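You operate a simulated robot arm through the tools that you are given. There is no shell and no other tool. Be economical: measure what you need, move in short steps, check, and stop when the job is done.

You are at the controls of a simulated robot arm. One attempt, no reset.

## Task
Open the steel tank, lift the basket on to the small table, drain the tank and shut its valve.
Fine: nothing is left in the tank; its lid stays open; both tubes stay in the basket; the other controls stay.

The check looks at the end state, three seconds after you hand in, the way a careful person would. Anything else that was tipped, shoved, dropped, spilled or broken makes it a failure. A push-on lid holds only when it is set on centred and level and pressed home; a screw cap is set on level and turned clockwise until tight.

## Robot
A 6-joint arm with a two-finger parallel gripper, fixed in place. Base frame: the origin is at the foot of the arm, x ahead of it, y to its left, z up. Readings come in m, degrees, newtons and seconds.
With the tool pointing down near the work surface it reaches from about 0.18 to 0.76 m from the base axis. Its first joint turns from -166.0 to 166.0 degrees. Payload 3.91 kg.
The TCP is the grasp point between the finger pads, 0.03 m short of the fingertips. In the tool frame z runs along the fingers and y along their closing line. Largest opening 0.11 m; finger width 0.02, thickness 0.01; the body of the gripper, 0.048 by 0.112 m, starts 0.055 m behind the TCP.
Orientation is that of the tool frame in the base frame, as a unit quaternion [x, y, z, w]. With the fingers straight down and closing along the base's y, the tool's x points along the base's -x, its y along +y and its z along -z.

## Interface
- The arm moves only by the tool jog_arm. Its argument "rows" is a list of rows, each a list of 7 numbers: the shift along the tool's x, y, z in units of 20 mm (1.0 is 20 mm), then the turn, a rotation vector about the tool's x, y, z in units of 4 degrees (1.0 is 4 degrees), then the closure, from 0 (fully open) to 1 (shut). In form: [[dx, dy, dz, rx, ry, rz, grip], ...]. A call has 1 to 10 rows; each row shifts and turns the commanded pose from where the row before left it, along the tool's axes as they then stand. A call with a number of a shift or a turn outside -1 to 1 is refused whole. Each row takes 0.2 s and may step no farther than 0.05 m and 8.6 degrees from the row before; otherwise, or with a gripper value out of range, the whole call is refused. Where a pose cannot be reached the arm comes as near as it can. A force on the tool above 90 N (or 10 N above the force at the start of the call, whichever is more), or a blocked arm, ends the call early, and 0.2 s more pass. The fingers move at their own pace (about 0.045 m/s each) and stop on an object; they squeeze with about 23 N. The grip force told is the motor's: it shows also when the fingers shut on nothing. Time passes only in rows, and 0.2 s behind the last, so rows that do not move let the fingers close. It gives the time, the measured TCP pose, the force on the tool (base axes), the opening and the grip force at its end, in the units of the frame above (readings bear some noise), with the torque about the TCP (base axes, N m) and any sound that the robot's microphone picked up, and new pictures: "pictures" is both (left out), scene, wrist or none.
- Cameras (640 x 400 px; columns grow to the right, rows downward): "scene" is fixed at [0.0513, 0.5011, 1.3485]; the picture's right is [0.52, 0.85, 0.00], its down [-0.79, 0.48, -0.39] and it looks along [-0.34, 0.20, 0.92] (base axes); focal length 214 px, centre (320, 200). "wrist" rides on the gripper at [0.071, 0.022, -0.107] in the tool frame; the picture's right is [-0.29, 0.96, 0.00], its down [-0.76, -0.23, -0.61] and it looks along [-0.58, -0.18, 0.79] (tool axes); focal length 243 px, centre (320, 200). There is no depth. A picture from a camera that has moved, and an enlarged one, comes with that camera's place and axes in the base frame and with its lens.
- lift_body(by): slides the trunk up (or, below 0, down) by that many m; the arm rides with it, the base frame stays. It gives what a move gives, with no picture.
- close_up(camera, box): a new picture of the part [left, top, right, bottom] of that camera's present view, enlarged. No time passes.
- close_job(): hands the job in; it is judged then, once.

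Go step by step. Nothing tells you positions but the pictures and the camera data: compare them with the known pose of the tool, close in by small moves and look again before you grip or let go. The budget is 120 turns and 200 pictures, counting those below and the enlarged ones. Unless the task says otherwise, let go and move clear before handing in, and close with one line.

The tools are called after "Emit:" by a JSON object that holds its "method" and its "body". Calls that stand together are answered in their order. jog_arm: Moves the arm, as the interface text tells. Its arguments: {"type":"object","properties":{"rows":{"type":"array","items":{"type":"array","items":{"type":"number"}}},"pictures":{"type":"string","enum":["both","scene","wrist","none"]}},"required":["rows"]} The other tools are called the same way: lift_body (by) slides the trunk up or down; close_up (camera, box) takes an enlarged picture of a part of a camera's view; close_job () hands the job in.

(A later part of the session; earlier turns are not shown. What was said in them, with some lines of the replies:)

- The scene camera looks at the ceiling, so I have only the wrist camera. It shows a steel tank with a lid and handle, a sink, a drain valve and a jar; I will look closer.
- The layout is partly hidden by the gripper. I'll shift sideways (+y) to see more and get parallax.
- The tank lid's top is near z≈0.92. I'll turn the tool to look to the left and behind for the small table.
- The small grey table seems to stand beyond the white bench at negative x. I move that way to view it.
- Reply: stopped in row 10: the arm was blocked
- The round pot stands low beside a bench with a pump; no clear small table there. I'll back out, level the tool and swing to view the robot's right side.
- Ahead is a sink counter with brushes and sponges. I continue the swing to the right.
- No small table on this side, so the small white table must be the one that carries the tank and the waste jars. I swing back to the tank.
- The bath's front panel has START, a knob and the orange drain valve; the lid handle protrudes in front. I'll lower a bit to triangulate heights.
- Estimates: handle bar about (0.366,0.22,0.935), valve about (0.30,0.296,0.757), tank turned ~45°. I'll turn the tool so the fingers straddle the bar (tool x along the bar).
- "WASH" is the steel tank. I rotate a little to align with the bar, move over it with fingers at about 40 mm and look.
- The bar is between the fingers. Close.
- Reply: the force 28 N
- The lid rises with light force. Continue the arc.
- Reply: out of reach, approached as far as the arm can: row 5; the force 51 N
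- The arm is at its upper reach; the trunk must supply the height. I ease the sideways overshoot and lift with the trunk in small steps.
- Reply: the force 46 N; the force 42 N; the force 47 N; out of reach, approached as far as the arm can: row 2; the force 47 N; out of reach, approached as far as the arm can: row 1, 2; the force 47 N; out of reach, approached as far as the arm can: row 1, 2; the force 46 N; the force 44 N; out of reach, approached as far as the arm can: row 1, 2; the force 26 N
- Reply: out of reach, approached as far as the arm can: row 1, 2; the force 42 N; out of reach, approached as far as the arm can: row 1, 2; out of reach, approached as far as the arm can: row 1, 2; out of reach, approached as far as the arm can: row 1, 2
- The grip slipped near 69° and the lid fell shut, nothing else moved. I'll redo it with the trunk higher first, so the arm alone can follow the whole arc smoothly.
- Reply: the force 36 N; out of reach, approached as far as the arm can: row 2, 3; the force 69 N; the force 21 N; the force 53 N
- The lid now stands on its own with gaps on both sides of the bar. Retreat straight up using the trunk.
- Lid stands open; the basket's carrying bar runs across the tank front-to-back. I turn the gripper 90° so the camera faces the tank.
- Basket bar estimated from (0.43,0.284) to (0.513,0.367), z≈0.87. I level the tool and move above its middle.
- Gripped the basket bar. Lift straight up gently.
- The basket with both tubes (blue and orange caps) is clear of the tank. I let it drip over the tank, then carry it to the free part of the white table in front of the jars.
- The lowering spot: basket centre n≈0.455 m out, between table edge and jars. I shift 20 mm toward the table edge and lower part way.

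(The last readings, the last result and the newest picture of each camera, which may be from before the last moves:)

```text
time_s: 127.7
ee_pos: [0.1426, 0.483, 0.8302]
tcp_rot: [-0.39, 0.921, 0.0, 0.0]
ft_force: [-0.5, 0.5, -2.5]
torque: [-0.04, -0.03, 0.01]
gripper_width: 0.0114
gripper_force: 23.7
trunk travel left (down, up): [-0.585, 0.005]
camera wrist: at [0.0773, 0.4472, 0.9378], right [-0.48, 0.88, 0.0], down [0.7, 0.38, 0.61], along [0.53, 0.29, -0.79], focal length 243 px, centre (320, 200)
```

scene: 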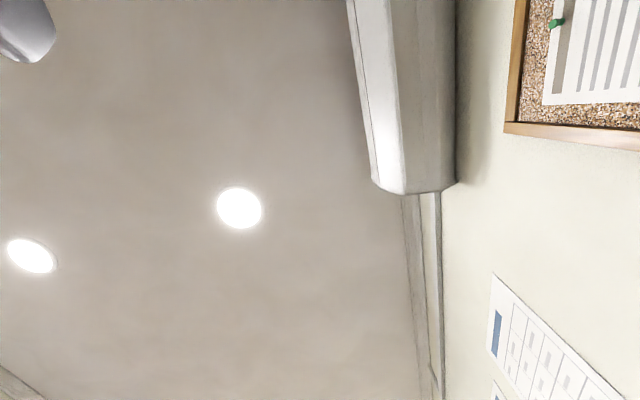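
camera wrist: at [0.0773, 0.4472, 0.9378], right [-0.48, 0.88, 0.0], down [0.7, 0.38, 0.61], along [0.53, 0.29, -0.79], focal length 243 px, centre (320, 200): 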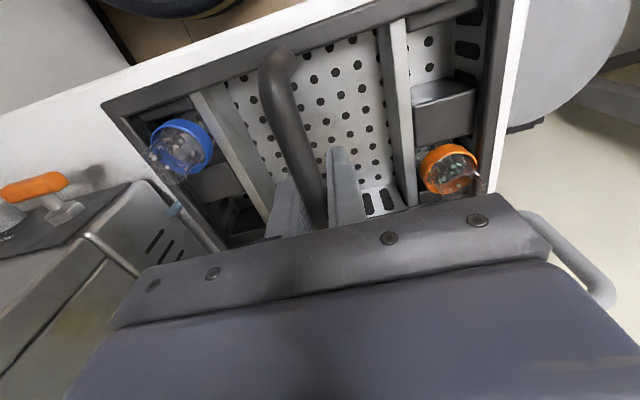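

Emit:
{"method": "jog_arm", "body": {"rows": [[0, 0, 0.3, 0, 0, 0, 1], [0, 0, 0.2, 0, 0, 0, 1]], "pictures": "none"}}

Emit:
{"method": "jog_arm", "body": {"rows": [[0, 0, 0.3, 0, 0, 0, 1], [0, 0, 0.2, 0, 0, 0, 1]], "pictures": "none"}}

Emit:
{"method": "jog_arm", "body": {"rows": [[0, 0, 0.3, 0, 0, 0, 1], [0, 0, 0.2, 0, 0, 0, 1]], "pictures": "wrist"}}

```text
time_s: 128.2
ee_pos: [0.1421, 0.4846, 0.8203]
tcp_rot: [-0.389, 0.921, 0.0, -0.001]
ft_force: [-0.1, 0.3, -2.0]
torque: [0.04, 0.02, 0.02]
gripper_width: 0.0113
gripper_force: 23.3
trunk travel left (down, up): [-0.585, 0.005]
```

```text
time_s: 128.8
ee_pos: [0.1421, 0.4847, 0.811]
tcp_rot: [-0.388, 0.921, 0.0, 0.0]
ft_force: [0.3, 0.5, -2.7]
torque: [-0.02, -0.03, -0.01]
gripper_width: 0.0115
gripper_force: 23.6
trunk travel left (down, up): [-0.585, 0.005]
```

```text
time_s: 129.4
ee_pos: [0.1426, 0.4832, 0.8012]
tcp_rot: [-0.389, 0.921, 0.0, 0.0]
ft_force: [-0.4, 0.3, -2.2]
torque: [0.01, -0.01, 0.0]
gripper_width: 0.0115
gripper_force: 23.3
trunk travel left (down, up): [-0.585, 0.005]
camera wrist: at [0.0773, 0.4474, 0.908], right [-0.48, 0.88, 0.0], down [0.7, 0.38, 0.61], along [0.53, 0.29, -0.79], focal length 243 px, centre (320, 200)
```

wrist: 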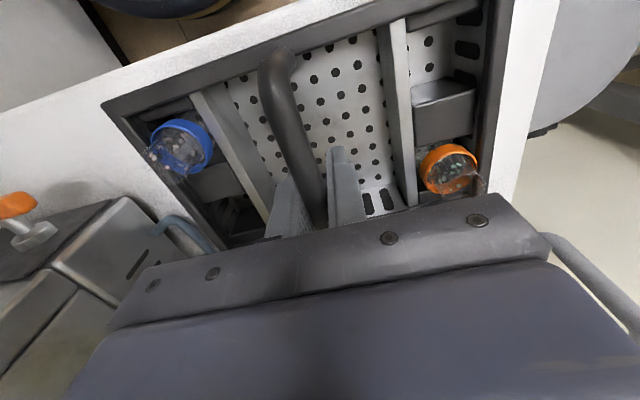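

Emit:
{"method": "jog_arm", "body": {"rows": [[0, 0.5, 0.2, 0, 0, 0, 1], [0, 0, 0.3, 0, 0, 0, 1]], "pictures": "none"}}

Emit:
{"method": "jog_arm", "body": {"rows": [[0, 0, 0.25, 0, 0, 0, 1], [0, 0, 0.2, 0, 0, 0, 1]], "pictures": "none"}}

Emit:
{"method": "jog_arm", "body": {"rows": [[0, 0, 0.25, 0, 0, 0, 1], [0, 0, 0.2, 0, 0, 0, 1]], "pictures": "wrist"}}

```text
time_s: 130.1
ee_pos: [0.1348, 0.4901, 0.7917]
tcp_rot: [-0.389, 0.921, 0.0, 0.0]
ft_force: [-0.3, -0.3, -3.0]
torque: [0.0, 0.02, 0.0]
gripper_width: 0.0113
gripper_force: 22.5
trunk travel left (down, up): [-0.585, 0.005]
```

```text
time_s: 130.7
ee_pos: [0.1356, 0.4895, 0.7805]
tcp_rot: [-0.389, 0.921, 0.0, -0.001]
ft_force: [-0.3, -0.5, -3.0]
torque: [-0.03, 0.02, 0.01]
gripper_width: 0.0116
gripper_force: 23.4
trunk travel left (down, up): [-0.585, 0.005]
```

```text
time_s: 131.2
ee_pos: [0.1365, 0.4913, 0.7741]
tcp_rot: [-0.389, 0.921, 0.001, 0.001]
ft_force: [2.0, -1.5, 18.7]
torque: [0.07, 0.02, -0.07]
gripper_width: 0.0118
gripper_force: 22.5
trunk travel left (down, up): [-0.585, 0.005]
camera wrist: at [0.0709, 0.4542, 0.8805], right [-0.48, 0.88, 0.0], down [0.69, 0.38, 0.61], along [0.53, 0.3, -0.79], focal length 243 px, centre (320, 200)
```

wrist: 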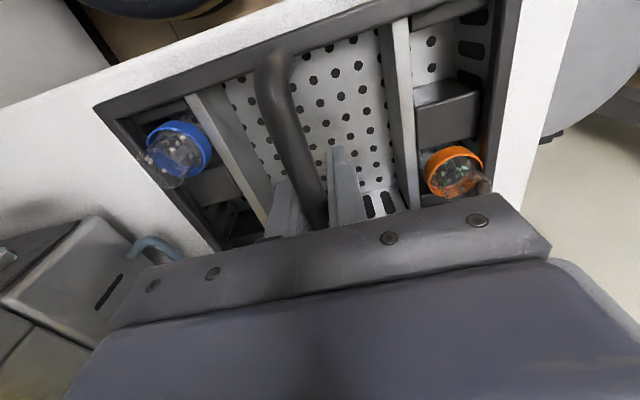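

Contact: the basket stands on the table. I ease off and open the fingers, then rise.

Emit:
{"method": "jog_arm", "body": {"rows": [[0, 0, -0.15, 0, 0, 0, 1], [0, 0, 0, 0, 0, 0, 0.6], [0, 0, 0, 0, 0, 0, 0.6], [0, 0, 0, 0, 0, 0, 0.6]], "pictures": "wrist"}}

```text
time_s: 132.2
ee_pos: [0.1348, 0.4905, 0.7743]
tcp_rot: [-0.389, 0.921, 0.0, -0.001]
ft_force: [-0.3, -0.1, 0.3]
torque: [-0.01, -0.02, 0.01]
gripper_width: 0.0438
gripper_force: 0.0
trunk travel left (down, up): [-0.585, 0.005]
camera wrist: at [0.0706, 0.4539, 0.8823], right [-0.48, 0.88, 0.0], down [0.69, 0.38, 0.61], along [0.53, 0.29, -0.79], focal length 243 px, centre (320, 200)
```

wrist: 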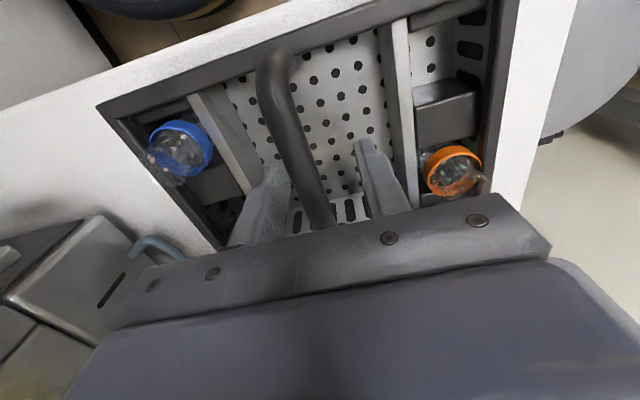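

Free and undisturbed. Rise straight up.

Emit:
{"method": "jog_arm", "body": {"rows": [[0, 0, -0.5, 0, 0, 0, 0.6], [0, 0, -0.8, 0, 0, 0, 0.6], [0, 0, -1, 0, 0, 0, 0.6], [0, 0, -1, 0, 0, 0, 0.6], [0, 0, -1, 0, 0, 0, 0.6], [0, 0, -1, 0, 0, 0, 0.6], [0, 0, -1, 0, 0, 0, 0.6], [0, 0, -1, 0, 0, 0, 0.6], [0, 0, -1, 0, 0, 0, 0.6], [0, 0, -1, 0, 0, 0, 0.6]], "pictures": "wrist"}}

```text
time_s: 134.4
ee_pos: [0.1344, 0.4904, 0.9629]
tcp_rot: [-0.389, 0.921, 0.0, -0.001]
ft_force: [-0.5, 0.6, -0.1]
torque: [0.01, -0.03, -0.01]
gripper_width: 0.044
gripper_force: 0.2
trunk travel left (down, up): [-0.585, 0.005]
camera wrist: at [0.0697, 0.4537, 1.0695], right [-0.48, 0.88, 0.0], down [0.69, 0.38, 0.61], along [0.53, 0.29, -0.79], focal length 243 px, centre (320, 200)
```

wrist: 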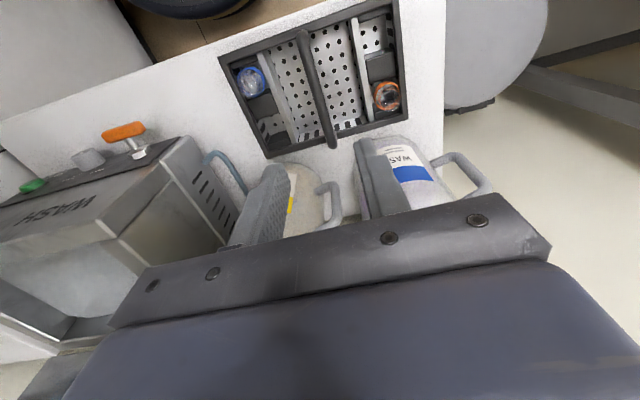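

Basket with both tubes is well on the table. Closer look at the valve and hose.

Emit:
{"method": "close_up", "body": {"camera": "wrist", "box": [60, 80, 350, 270]}}

```text
2.11 times, centred on (205, 175) of wrist
camera zoom: at [0.0697, 0.4537, 1.0695], right [-0.48, 0.88, 0.0], down [0.69, 0.38, 0.61], along [0.53, 0.29, -0.79], focal length 511 px, centre (562, 253)
```

zoom: 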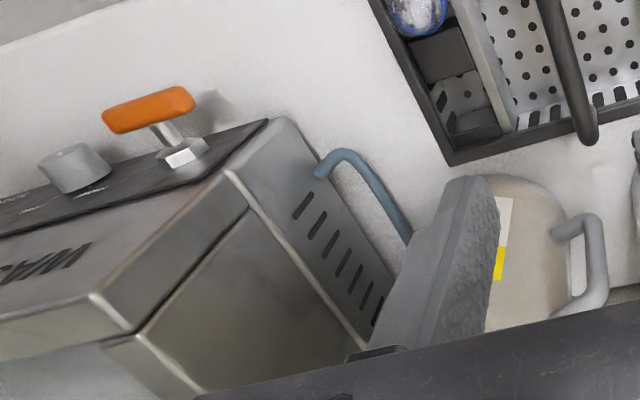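

Valve: a T-handle on a horizontal stem, bar along the panel, centre about (0.299,0.287,0.767). I'll use closed fingers to push its near (+t) end down. Move above it.

Emit:
{"method": "jog_arm", "body": {"rows": [[0.3, -1, 0, 0, 0, 0, 1], [0.3, -1, 0, 0, 0, 0, 1], [0.3, -1, 0, 0, 0, 0, 1], [0.3, -1, 0, 0, 0, 0, 1], [0.3, -1, 0, 0, 0, 0, 1], [0.2, -1, 0, 0, 0, 0, 1], [0, -1, 0, 0, -1, 0, 1], [0, -1, 0, 0, -1, 0, 1], [0, -1, 0, 0, 0, 0, 1], [0, -1, 0, 0, 0, 0, 1]], "pictures": "wrist"}}

Emit:
{"method": "close_up", "body": {"camera": "wrist", "box": [200, 60, 440, 240]}}

```text
time_s: 136.7
ee_pos: [0.2569, 0.3255, 0.9609]
tcp_rot: [-0.389, 0.919, 0.027, 0.065]
ft_force: [-0.7, -0.3, -0.9]
torque: [-0.02, -0.02, 0.03]
gripper_width: 0.0
gripper_force: 22.8
trunk travel left (down, up): [-0.585, 0.005]
camera wrist: at [0.1804, 0.2791, 1.0573], right [-0.49, 0.87, 0.04], down [0.63, 0.32, 0.71], along [0.6, 0.37, -0.71], focal length 243 px, centre (320, 200)
```

wrist: 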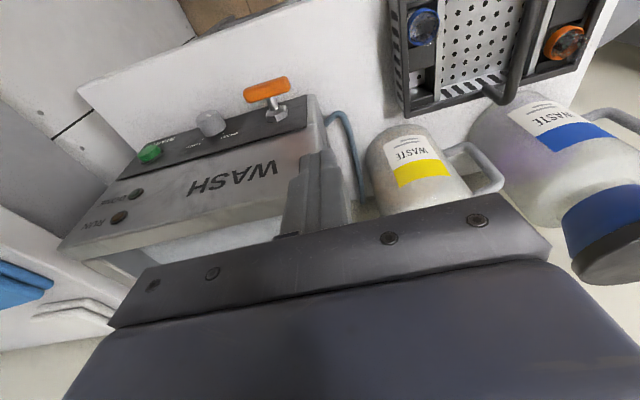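

```text
2.22 times, centred on (320, 150) of wrist
camera zoom: at [0.1804, 0.2791, 1.0573], right [-0.49, 0.87, 0.04], down [0.63, 0.32, 0.71], along [0.6, 0.37, -0.71], focal length 539 px, centre (320, 311)
```

zoom: 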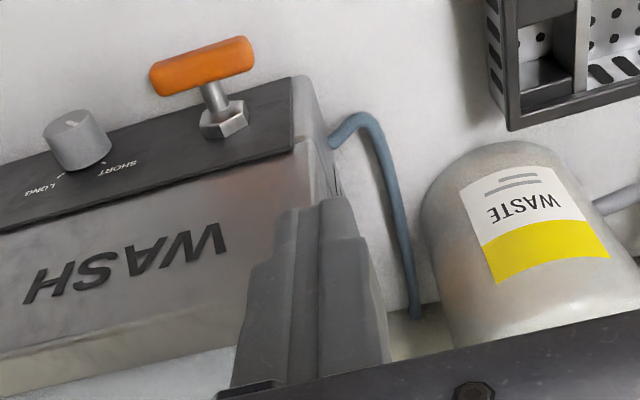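

Emit:
{"method": "jog_arm", "body": {"rows": [[0, -0.95, 0, 0, 0, 0, 1], [0, -0.9, 0, 0, 0, 0, 1], [0.139, 0, 0.99, 0, 0, 0, 1], [0.139, 0, 0.99, 0, 0, 0, 1], [0.139, 0, 0.99, 0, 0, 0, 1], [0.139, 0, 0.99, 0, 0, 0, 1], [0.139, 0, 0.99, 0, 0, 0, 1], [0.139, 0, 0.99, 0, 0, 0, 1], [0.139, 0, 0.99, 0, 0, 0, 1]], "pictures": "wrist"}}

Emit:
{"method": "close_up", "body": {"camera": "wrist", "box": [200, 60, 440, 240]}}

```text
time_s: 138.7
ee_pos: [0.2812, 0.3013, 0.8219]
tcp_rot: [-0.387, 0.919, 0.027, 0.064]
ft_force: [0.2, 0.1, 0.3]
torque: [-0.03, 0.01, -0.01]
gripper_width: 0.0
gripper_force: 22.4
trunk travel left (down, up): [-0.585, 0.005]
camera wrist: at [0.2066, 0.255, 0.9187], right [-0.49, 0.87, 0.04], down [0.63, 0.32, 0.71], along [0.6, 0.37, -0.71], focal length 243 px, centre (320, 200)
```

wrist: 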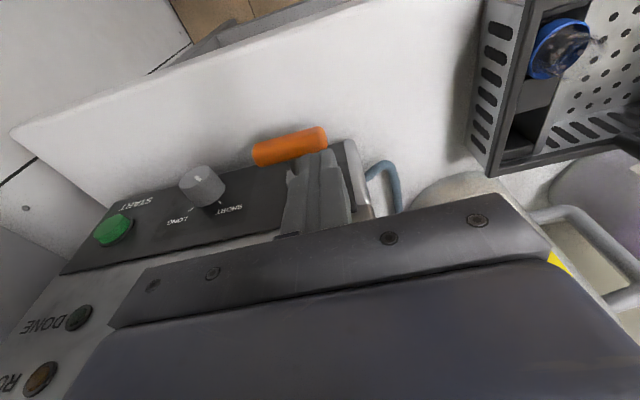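

```text
2.22 times, centred on (320, 150) of wrist
camera zoom: at [0.2066, 0.255, 0.9187], right [-0.49, 0.87, 0.04], down [0.63, 0.32, 0.71], along [0.6, 0.37, -0.71], focal length 539 px, centre (320, 311)
```

zoom: 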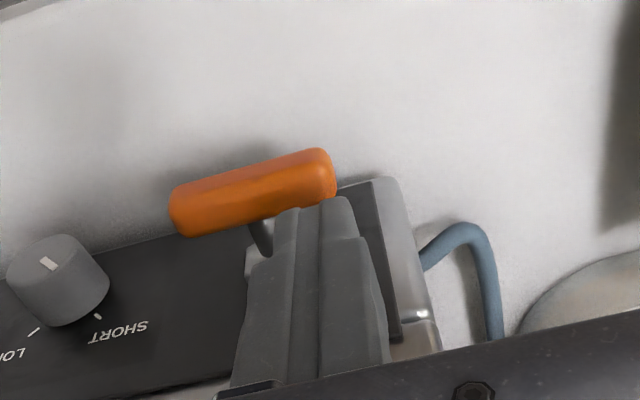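

Emit:
{"method": "jog_arm", "body": {"rows": [[0.083, -0.15, 0.6, 0, 0, 0, 1], [0.083, 0, 0.6, 0, 0, 0, 1], [0.056, 0, 0.4, 0, 0, 0, 1]], "pictures": "none"}}

Emit:
{"method": "close_up", "body": {"camera": "wrist", "box": [200, 60, 440, 240]}}

```text
time_s: 139.4
ee_pos: [0.2847, 0.299, 0.7889]
tcp_rot: [-0.389, 0.919, 0.027, 0.064]
ft_force: [-2.4, 3.3, -2.6]
torque: [0.1, 0.11, -0.01]
gripper_width: 0.0
gripper_force: 22.8
trunk travel left (down, up): [-0.585, 0.005]
```

```text
2.22 times, centred on (320, 150) of wrist
camera zoom: at [0.2089, 0.2531, 0.8853], right [-0.49, 0.87, 0.04], down [0.63, 0.32, 0.71], along [0.6, 0.37, -0.71], focal length 539 px, centre (320, 311)
```

zoom: 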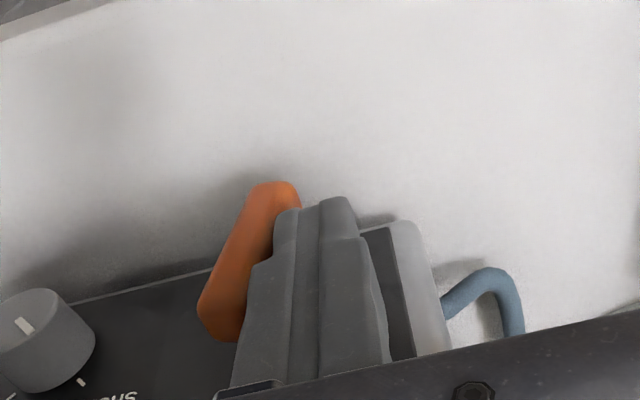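

The handle turns freely. Push on to vertical.

Emit:
{"method": "jog_arm", "body": {"rows": [[0.07, 0, 0.5, 0, 0, 0, 1], [0.07, 0, 0.5, 0, 0, 0, 1], [0, 0, 0, 0, 0, 0, 1]], "pictures": "none"}}

Emit:
{"method": "close_up", "body": {"camera": "wrist", "box": [200, 60, 440, 240]}}

```text
time_s: 140.2
ee_pos: [0.2832, 0.3023, 0.7687]
tcp_rot: [-0.389, 0.919, 0.029, 0.064]
ft_force: [-16.7, 16.4, 9.7]
torque: [-0.14, -0.03, -0.1]
gripper_width: 0.0
gripper_force: 22.9
trunk travel left (down, up): [-0.585, 0.005]
```

```text
2.22 times, centred on (320, 150) of wrist
camera zoom: at [0.2082, 0.2551, 0.8653], right [-0.49, 0.87, 0.04], down [0.63, 0.32, 0.71], along [0.6, 0.37, -0.71], focal length 539 px, centre (320, 311)
```

zoom: 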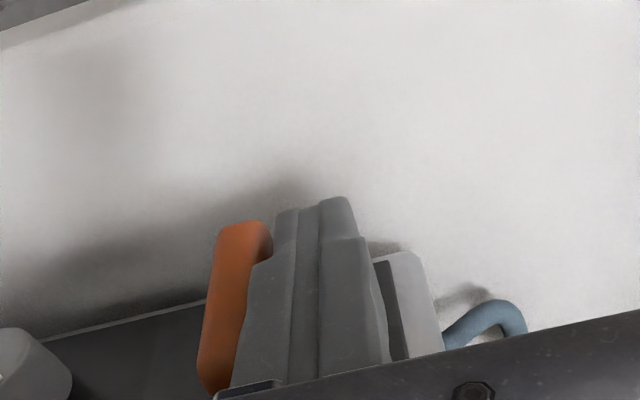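

At the stop, handle vertical. Back off, rise, and look into the tank to see if it drains.

Emit:
{"method": "jog_arm", "body": {"rows": [[0, 0.4, 0, 0, 0, 0, 1], [-0.139, 0.3, -0.99, 0, 0, 0, 1], [-0.139, 0, -0.99, 0, 0, 0, 1], [-0.139, 0, -0.99, 0, 0, 0, 1], [-0.139, 0, -0.99, 0, 0, 0, 1], [-0.139, 0, -0.99, 0, 0, 0, 1], [-0.139, 0, -0.99, 0, 0, 0, 1], [-0.139, 0, -0.99, 0, 0, 0, 1], [-0.139, 0, -0.99, 0, 0, 0, 1], [-0.139, 0, -0.99, 0, 0, 0, 1]], "pictures": "none"}}

Emit:
{"method": "jog_arm", "body": {"rows": [[-0.139, -1, -0.99, 0, 0, 0, 1], [-0.139, -1, -0.99, 0, 0, 0, 1], [-0.139, -1, -0.99, 0, 0, 0, 1], [-0.139, -1, -0.99, 0, 0, 0, 1], [-0.139, -1, -0.99, 0, 0, 0, 1], [-0.139, -1, -0.99, 0, 0, 0, 1]], "pictures": "wrist"}}

Emit:
{"method": "close_up", "body": {"camera": "wrist", "box": [180, 20, 480, 240]}}

```text
time_s: 142.4
ee_pos: [0.2744, 0.309, 0.9501]
tcp_rot: [-0.388, 0.919, 0.027, 0.064]
ft_force: [-0.1, 0.2, 0.6]
torque: [-0.02, -0.01, 0.01]
gripper_width: 0.0
gripper_force: 22.6
trunk travel left (down, up): [-0.585, 0.005]
```

```text
time_s: 143.8
ee_pos: [0.3614, 0.2264, 1.0692]
tcp_rot: [-0.389, 0.919, 0.027, 0.064]
ft_force: [0.1, 0.1, -0.4]
torque: [-0.03, 0.0, 0.04]
gripper_width: 0.0002
gripper_force: 22.8
trunk travel left (down, up): [-0.585, 0.005]
camera wrist: at [0.286, 0.1803, 1.1659], right [-0.49, 0.87, 0.04], down [0.63, 0.32, 0.71], along [0.6, 0.37, -0.71], focal length 243 px, centre (320, 200)
```

wrist: 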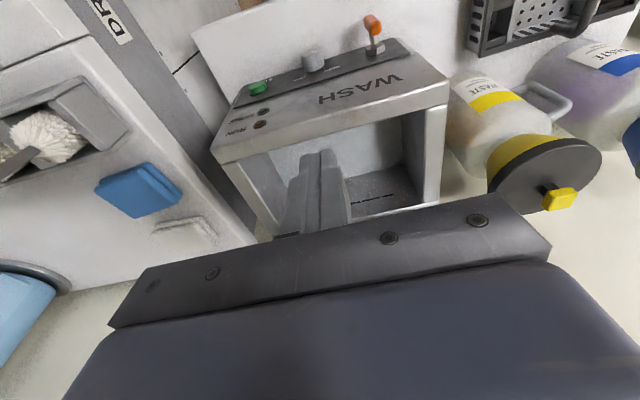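

```text
1.82 times, centred on (330, 130) of wrist
camera zoom: at [0.286, 0.1803, 1.1659], right [-0.49, 0.87, 0.04], down [0.63, 0.32, 0.71], along [0.6, 0.37, -0.71], focal length 441 px, centre (302, 327)
```

zoom: 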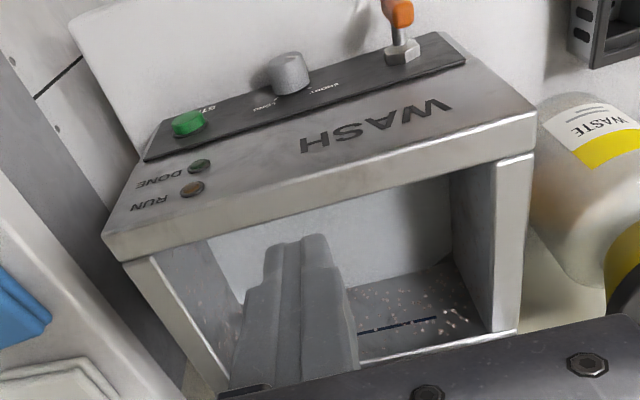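

Emit:
{"method": "jog_arm", "body": {"rows": [[-1, 0, -0.5, 0, 1, 0, 1], [-1, 0, -0.5, 0, 1, 0, 1], [-1, 0, -0.5, 0, 0, 0, 1], [-1, 0, 0, 0, 0, 0, 1], [-1, 0, 0, 0, 0, 0, 1], [-0.5, 0, 0, 0, 0, 0, 1]], "pictures": "wrist"}}

Emit:
{"method": "close_up", "body": {"camera": "wrist", "box": [180, 0, 480, 220]}}

```text
time_s: 145.2
ee_pos: [0.4356, 0.3042, 1.1024]
tcp_rot: [-0.389, 0.921, 0.0, 0.0]
ft_force: [0.4, -0.6, 0.6]
torque: [0.0, 0.02, 0.01]
gripper_width: 0.0
gripper_force: 22.9
trunk travel left (down, up): [-0.585, 0.005]
camera wrist: at [0.3705, 0.2671, 1.2102], right [-0.48, 0.88, 0.0], down [0.7, 0.38, 0.61], along [0.53, 0.29, -0.79], focal length 243 px, centre (320, 200)
```

wrist: 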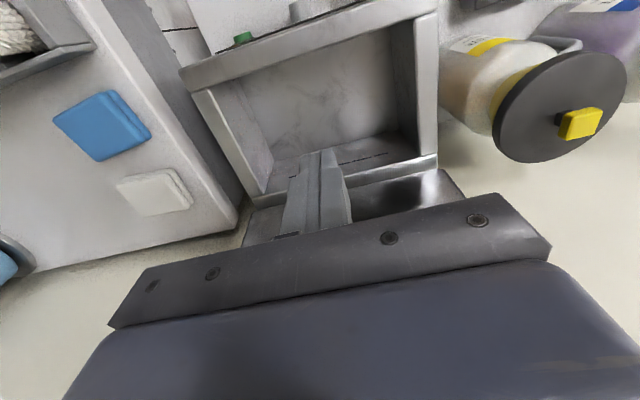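

```text
1.82 times, centred on (330, 110) of wrist
camera zoom: at [0.3705, 0.2671, 1.2102], right [-0.48, 0.88, 0.0], down [0.7, 0.38, 0.61], along [0.53, 0.29, -0.79], focal length 441 px, centre (302, 364)
```

zoom: 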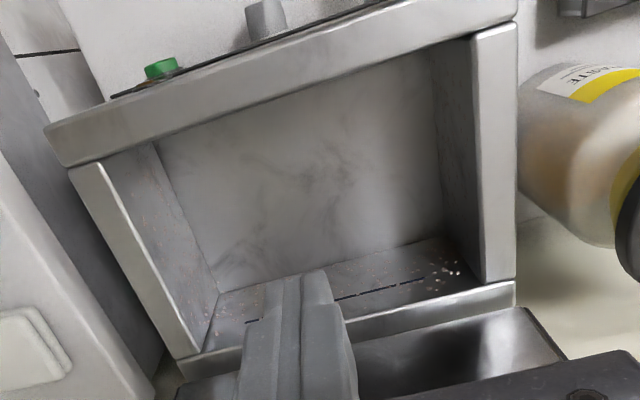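

The water seems mostly gone. Wait and compare.

Emit:
{"method": "jog_arm", "body": {"rows": [[0, 0, 0, 0, 0, 0, 1], [0, 0, 0, 0, 0, 0, 1], [0, 0, 0, 0, 0, 0, 1], [0, 0, 0, 0, 0, 0, 1], [0, 0, 0, 0, 0, 0, 1], [0, 0, 0, 0, 0, 0, 1], [0, 0, 0, 0, 0, 0, 1], [0, 0, 0, 0, 0, 0, 1], [0, 0, 0, 0, 0, 0, 1], [0, 0, 0, 0, 0, 0, 1]], "pictures": "none"}}

Emit:
{"method": "jog_arm", "body": {"rows": [[0, 0, 0, 0, 0, 0, 1], [0, 0, 0, 0, 0, 0, 1], [0, 0, 0, 0, 0, 0, 1], [0, 0, 0, 0, 0, 0, 1], [0, 0, 0, 0, 0, 0, 1], [0, 0, 0, 0, 0, 0, 1], [0, 0, 0, 0, 0, 0, 1], [0, 0, 0, 0, 0, 0, 1], [0, 0, 0, 0, 0, 0, 1], [0, 0, 0, 0, 0, 0, 1]], "pictures": "none"}}

Emit:
{"method": "close_up", "body": {"camera": "wrist", "box": [180, 0, 480, 220]}}

```text
time_s: 147.4
ee_pos: [0.4334, 0.3023, 1.1032]
tcp_rot: [-0.39, 0.921, 0.001, 0.0]
ft_force: [0.1, 0.2, -0.2]
torque: [0.01, 0.04, -0.02]
gripper_width: 0.0001
gripper_force: 23.5
trunk travel left (down, up): [-0.585, 0.005]
```

```text
time_s: 149.7
ee_pos: [0.4347, 0.3038, 1.1024]
tcp_rot: [-0.389, 0.921, 0.0, 0.0]
ft_force: [-0.1, 0.9, 0.1]
torque: [0.0, 0.02, 0.04]
gripper_width: 0.0001
gripper_force: 22.9
trunk travel left (down, up): [-0.585, 0.005]
```

```text
1.82 times, centred on (330, 110) of wrist
camera zoom: at [0.3703, 0.2669, 1.2102], right [-0.48, 0.88, 0.0], down [0.7, 0.38, 0.61], along [0.53, 0.29, -0.79], focal length 441 px, centre (302, 364)
```

zoom: 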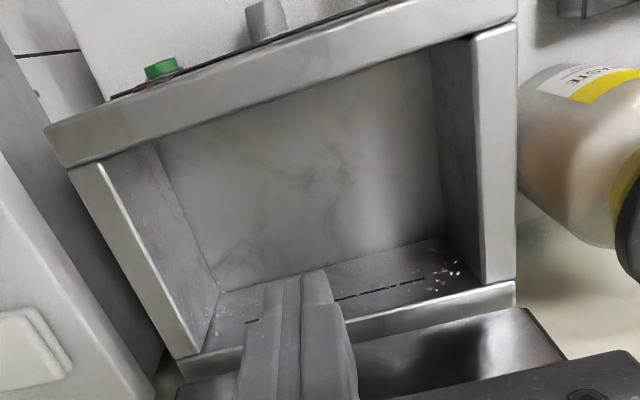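

Emit:
{"method": "jog_arm", "body": {"rows": [[0, 0, 1, 0, 0, 0, 1], [0, 0, 1, 0, 0, 0, 1], [0, 0, 1, 0, 0, 0, 1], [0, 0, 1, 0, 0, 0, 1]], "pictures": "none"}}

Emit:
{"method": "close_up", "body": {"camera": "wrist", "box": [160, 0, 480, 220]}}

```text
time_s: 150.7
ee_pos: [0.4348, 0.3019, 1.0229]
tcp_rot: [-0.389, 0.921, -0.001, 0.0]
ft_force: [0.8, -0.4, 0.2]
torque: [0.0, -0.02, 0.01]
gripper_width: 0.0
gripper_force: 22.6
trunk travel left (down, up): [-0.585, 0.005]
```

```text
1.82 times, centred on (320, 110) of wrist
camera zoom: at [0.3707, 0.2653, 1.1298], right [-0.48, 0.88, 0.0], down [0.7, 0.39, 0.61], along [0.53, 0.29, -0.8], focal length 441 px, centre (320, 364)
```

zoom: 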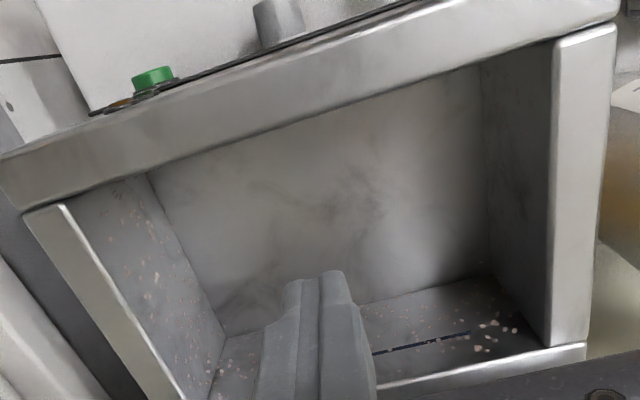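

The interior is emptied down to its floor (no change over several seconds). Now return to the valve to shut it.

Emit:
{"method": "jog_arm", "body": {"rows": [[0.9, 1, 0, 0, 0, 0, 1], [0.9, 1, 0, 0, 0, 0, 1], [0.9, 1, 0, 0, 0, 0, 1], [0.9, 1, 0, 0, 0, 0, 1], [0.9, 1, 0, 0, 0, 0, 1], [0.9, 0.95, 0, 0, 0, 0, 1], [0, 0, 0, 0, -1, 0, 1], [0, 0, 0, 0, -1, 0, 1], [0.139, 0, 0.99, 0, 0, 0, 1], [0.139, 0, 0.99, 0, 0, 0, 1]], "pictures": "none"}}

Emit:
{"method": "close_up", "body": {"camera": "wrist", "box": [200, 40, 440, 220]}}

```text
time_s: 152.8
ee_pos: [0.2732, 0.3083, 0.9841]
tcp_rot: [-0.388, 0.919, 0.027, 0.064]
ft_force: [-0.5, -0.6, 0.3]
torque: [-0.02, 0.01, 0.02]
gripper_width: 0.0
gripper_force: 23.1
trunk travel left (down, up): [-0.585, 0.005]
```

```text
2.22 times, centred on (320, 130) of wrist
camera zoom: at [0.1996, 0.2615, 1.0803], right [-0.49, 0.87, 0.04], down [0.63, 0.32, 0.71], along [0.6, 0.37, -0.71], focal length 539 px, centre (320, 356)
```

zoom: 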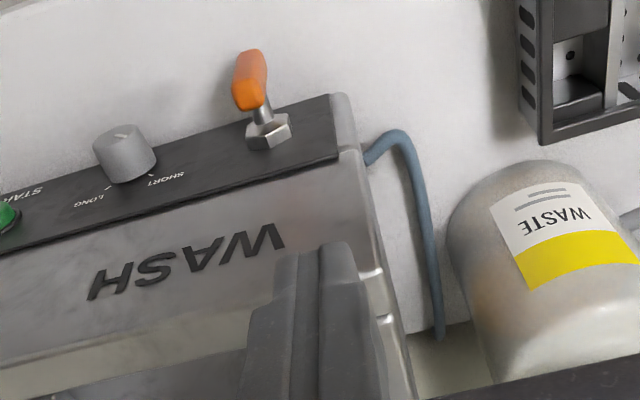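

Emit:
{"method": "jog_arm", "body": {"rows": [[0.139, 0, 0.99, 0, 0, 0, 1], [0.139, 0, 0.99, 0, 0, 0, 1], [0.139, 0, 0.99, 0, 0, 0, 1], [0.139, 0, 0.99, 0, 0, 0, 1], [0.139, 0, 0.99, 0, 0, 0, 1], [0.139, 0, 0.99, 0, 0, 0, 1], [0.139, 0, 0.99, 0, 0, 0, 1], [0.139, 0, 0.99, 0, 0, 0, 1], [0.111, 0, 0.79, 0, 0, 0, 1]], "pictures": "none"}}

Emit:
{"method": "close_up", "body": {"camera": "wrist", "box": [200, 60, 440, 240]}}

```text
time_s: 154.8
ee_pos: [0.2728, 0.3081, 0.8074]
tcp_rot: [-0.389, 0.919, 0.027, 0.064]
ft_force: [-0.4, -1.1, -0.7]
torque: [-0.03, 0.0, -0.01]
gripper_width: 0.0001
gripper_force: 23.2
trunk travel left (down, up): [-0.585, 0.005]
```

```text
2.22 times, centred on (320, 150) of wrist
camera zoom: at [0.1983, 0.2618, 0.9029], right [-0.49, 0.87, 0.04], down [0.63, 0.32, 0.71], along [0.6, 0.37, -0.71], focal length 539 px, centre (320, 311)
```

zoom: 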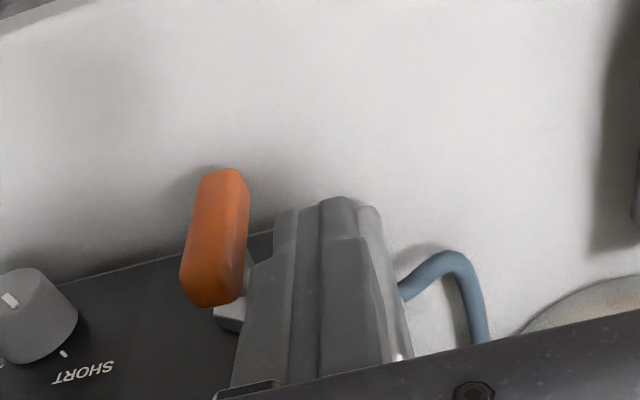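

Sweep toward −t to turn the handle back.

Emit:
{"method": "jog_arm", "body": {"rows": [[0, -0.5, 0, 0, 0, 0, 1], [0, -0.5, 0, 0, 0, 0, 1], [0, -0.5, 0, 0, 0, 0, 1]], "pictures": "none"}}

Emit:
{"method": "jog_arm", "body": {"rows": [[0, -0.5, 0, 0, 0, 0, 1], [0, -0.4, 0, 0, 0, 0, 1]], "pictures": "none"}}

Emit:
{"method": "close_up", "body": {"camera": "wrist", "box": [200, 60, 440, 240]}}

```text
time_s: 155.7
ee_pos: [0.2942, 0.2878, 0.8068]
tcp_rot: [-0.388, 0.919, 0.027, 0.063]
ft_force: [-0.3, 0.1, 0.3]
torque: [0.02, -0.02, 0.0]
gripper_width: 0.0
gripper_force: 23.0
trunk travel left (down, up): [-0.585, 0.005]
```

```text
time_s: 156.2
ee_pos: [0.3083, 0.2743, 0.808]
tcp_rot: [-0.388, 0.919, 0.026, 0.062]
ft_force: [0.0, -0.7, -0.2]
torque: [0.02, -0.01, -0.02]
gripper_width: 0.0001
gripper_force: 23.1
trunk travel left (down, up): [-0.585, 0.005]
```

```text
2.22 times, centred on (320, 150) of wrist
camera zoom: at [0.234, 0.2274, 0.9039], right [-0.49, 0.87, 0.04], down [0.63, 0.32, 0.71], along [0.6, 0.37, -0.71], focal length 539 px, centre (320, 311)
```

zoom: 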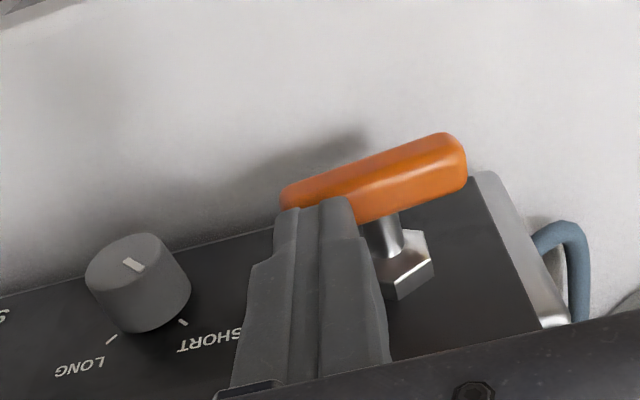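

Emit:
{"method": "jog_arm", "body": {"rows": [[0, -0.15, 0, 0, 0, 0, 1], [0.035, 0, 0.25, 0, 0, 0, 1], [0.02, 0, 0.15, 0, 0, 0, 1]], "pictures": "none"}}

Emit:
{"method": "close_up", "body": {"camera": "wrist", "box": [200, 60, 440, 240]}}

```text
time_s: 157.1
ee_pos: [0.3113, 0.2719, 0.803]
tcp_rot: [-0.387, 0.919, 0.029, 0.069]
ft_force: [-1.1, -8.9, 68.9]
torque: [-0.17, 0.36, -0.4]
gripper_width: 0.0001
gripper_force: 23.0
trunk travel left (down, up): [-0.585, 0.005]
```

```text
2.22 times, centred on (320, 150) of wrist
camera zoom: at [0.2351, 0.2247, 0.8988], right [-0.48, 0.87, 0.04], down [0.63, 0.31, 0.71], along [0.61, 0.37, -0.7], focal length 539 px, centre (320, 311)
```

zoom: 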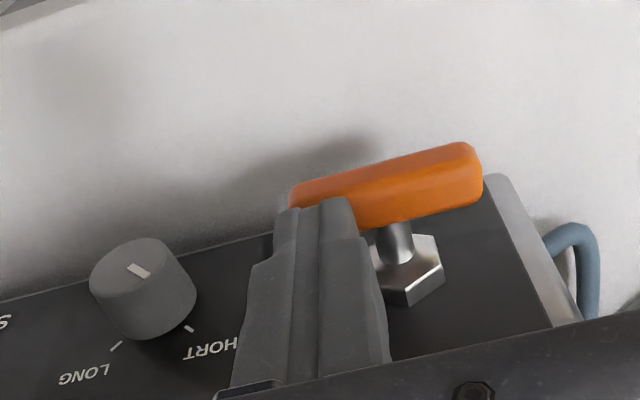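

The handle is hard on its closed stop. Back off upward and check everything.

Emit:
{"method": "jog_arm", "body": {"rows": [[-0.07, 0, -0.5, 0, 0, 0, 1], [-0.139, 0, -0.99, 0, 0, 0, 1], [-0.139, 0, -0.99, 0, 0, 0, 1], [-0.139, 0, -0.99, 0, 0, 0, 1], [-0.139, 0, -0.99, 0, 0, 0, 1], [-0.139, 0, -0.99, 0, 0, 0, 1], [-0.139, 0, -0.99, 0, 0, 0, 1], [-0.139, 0, -0.99, 0, 0, 0, 1], [-0.139, 0, -0.99, 0, 0, 0, 1], [-0.139, 0, -0.99, 0, 0, 0, 1]], "pictures": "none"}}

Emit:
{"method": "jog_arm", "body": {"rows": [[0, 0, -1, 0, 0, 0, 1], [0, 0, -1, 0, 0, 0, 1], [0, 0, -1, 0, 0, 0, 1], [0, 0, -1, 0, 0, 0, 1], [-0.5, 0, -1, 0, 1, 0, 1], [-0.5, 0, -1, 0, 1, 0, 1], [-0.5, 0, -1, 0, 0, 0, 1], [-0.5, 0, -1, 0, 0, 0, 1]], "pictures": "wrist"}}

Emit:
{"method": "close_up", "body": {"camera": "wrist", "box": [180, 0, 480, 200]}}

```text
time_s: 159.2
ee_pos: [0.3106, 0.2733, 0.9904]
tcp_rot: [-0.388, 0.919, 0.027, 0.064]
ft_force: [0.5, -0.5, 0.4]
torque: [0.01, 0.03, 0.02]
gripper_width: 0.0
gripper_force: 23.0
trunk travel left (down, up): [-0.585, 0.005]
```

```text
time_s: 161.1
ee_pos: [0.3285, 0.2891, 1.1506]
tcp_rot: [-0.39, 0.921, 0.0, -0.002]
ft_force: [0.0, 0.2, 0.2]
torque: [0.0, -0.04, -0.03]
gripper_width: 0.0
gripper_force: 23.0
trunk travel left (down, up): [-0.585, 0.005]
camera wrist: at [0.2634, 0.2535, 1.2572], right [-0.48, 0.88, 0.0], down [0.7, 0.38, 0.61], along [0.53, 0.29, -0.79], focal length 243 px, centre (320, 200)
```

wrist: 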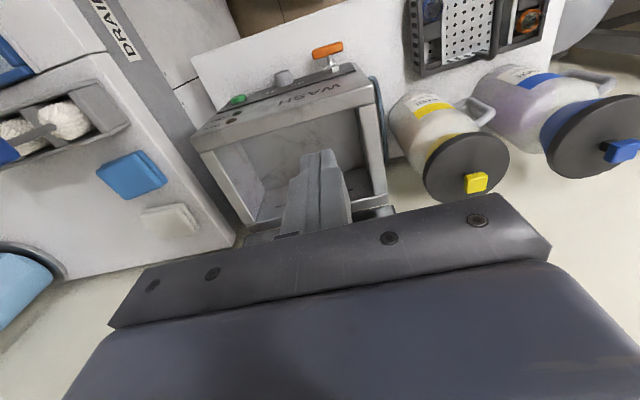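

```text
2.00 times, centred on (330, 100) of wrist
camera zoom: at [0.2634, 0.2535, 1.2572], right [-0.48, 0.88, 0.0], down [0.7, 0.38, 0.61], along [0.53, 0.29, -0.79], focal length 485 px, centre (300, 400)
```

zoom: 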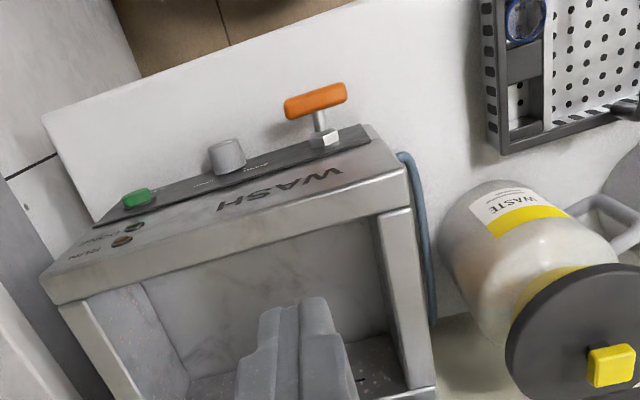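

Valve closed, controls unchanged. One more check of the tank's floor from another angle for anything left, and of the lid.

Emit:
{"method": "jog_arm", "body": {"rows": [[-0.9, 0.6, 0, 0, 0, 0, 1], [-0.9, 0.6, 0, 0, 0, 0, 1], [-0.9, 0.6, 0, 0, 0, 0, 1], [-0.9, 0.6, 0, 0, 0, 0, 1], [-0.9, 0, 0, 0, 0, 0, 1], [-0.9, 0, 0, 0, 0, 0, 1]], "pictures": "wrist"}}

Emit:
{"method": "close_up", "body": {"camera": "wrist", "box": [120, 0, 340, 200]}}

```text
time_s: 162.4
ee_pos: [0.3685, 0.4022, 1.1494]
tcp_rot: [-0.389, 0.921, 0.0, 0.0]
ft_force: [0.2, 0.2, 0.1]
torque: [-0.02, -0.01, -0.01]
gripper_width: 0.0
gripper_force: 23.0
trunk travel left (down, up): [-0.585, 0.005]
camera wrist: at [0.3035, 0.3661, 1.2566], right [-0.48, 0.88, 0.0], down [0.7, 0.38, 0.61], along [0.53, 0.29, -0.79], focal length 243 px, centre (320, 200)
```

wrist: 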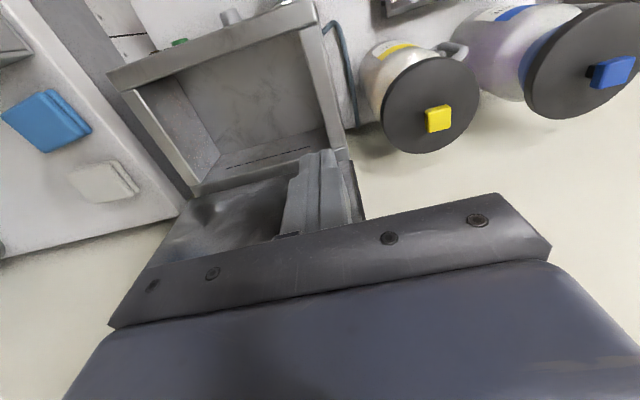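

```text
2.00 times, centred on (230, 100) of wrist
camera zoom: at [0.3035, 0.3661, 1.2566], right [-0.48, 0.88, 0.0], down [0.7, 0.38, 0.61], along [0.53, 0.29, -0.79], focal length 485 px, centre (500, 400)
```

zoom: 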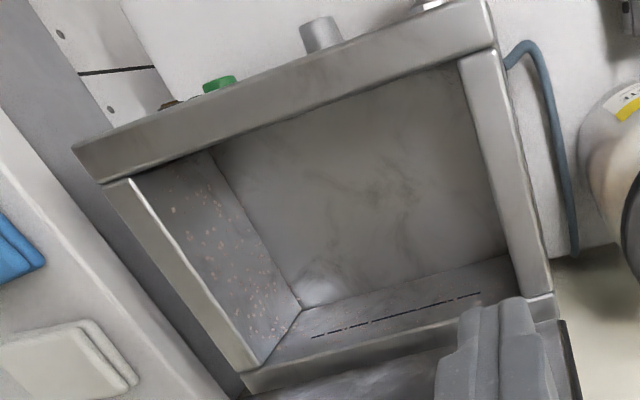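

The wash tank is open and empty, its valve is shut, and the basket stands on the white table with both tubes in it. Handing in.

Emit:
{"method": "close_job", "body": {}}

```text
The job is handed in.
```

The job is handed in. The tank's lid stands open, the tank looks drained with its valve turned back to the closed stop, and the basket with both tubes is on the white table. On the first try at opening it, the lid slipped from the grip and fell shut. Nothing else looked disturbed, and the second try held.
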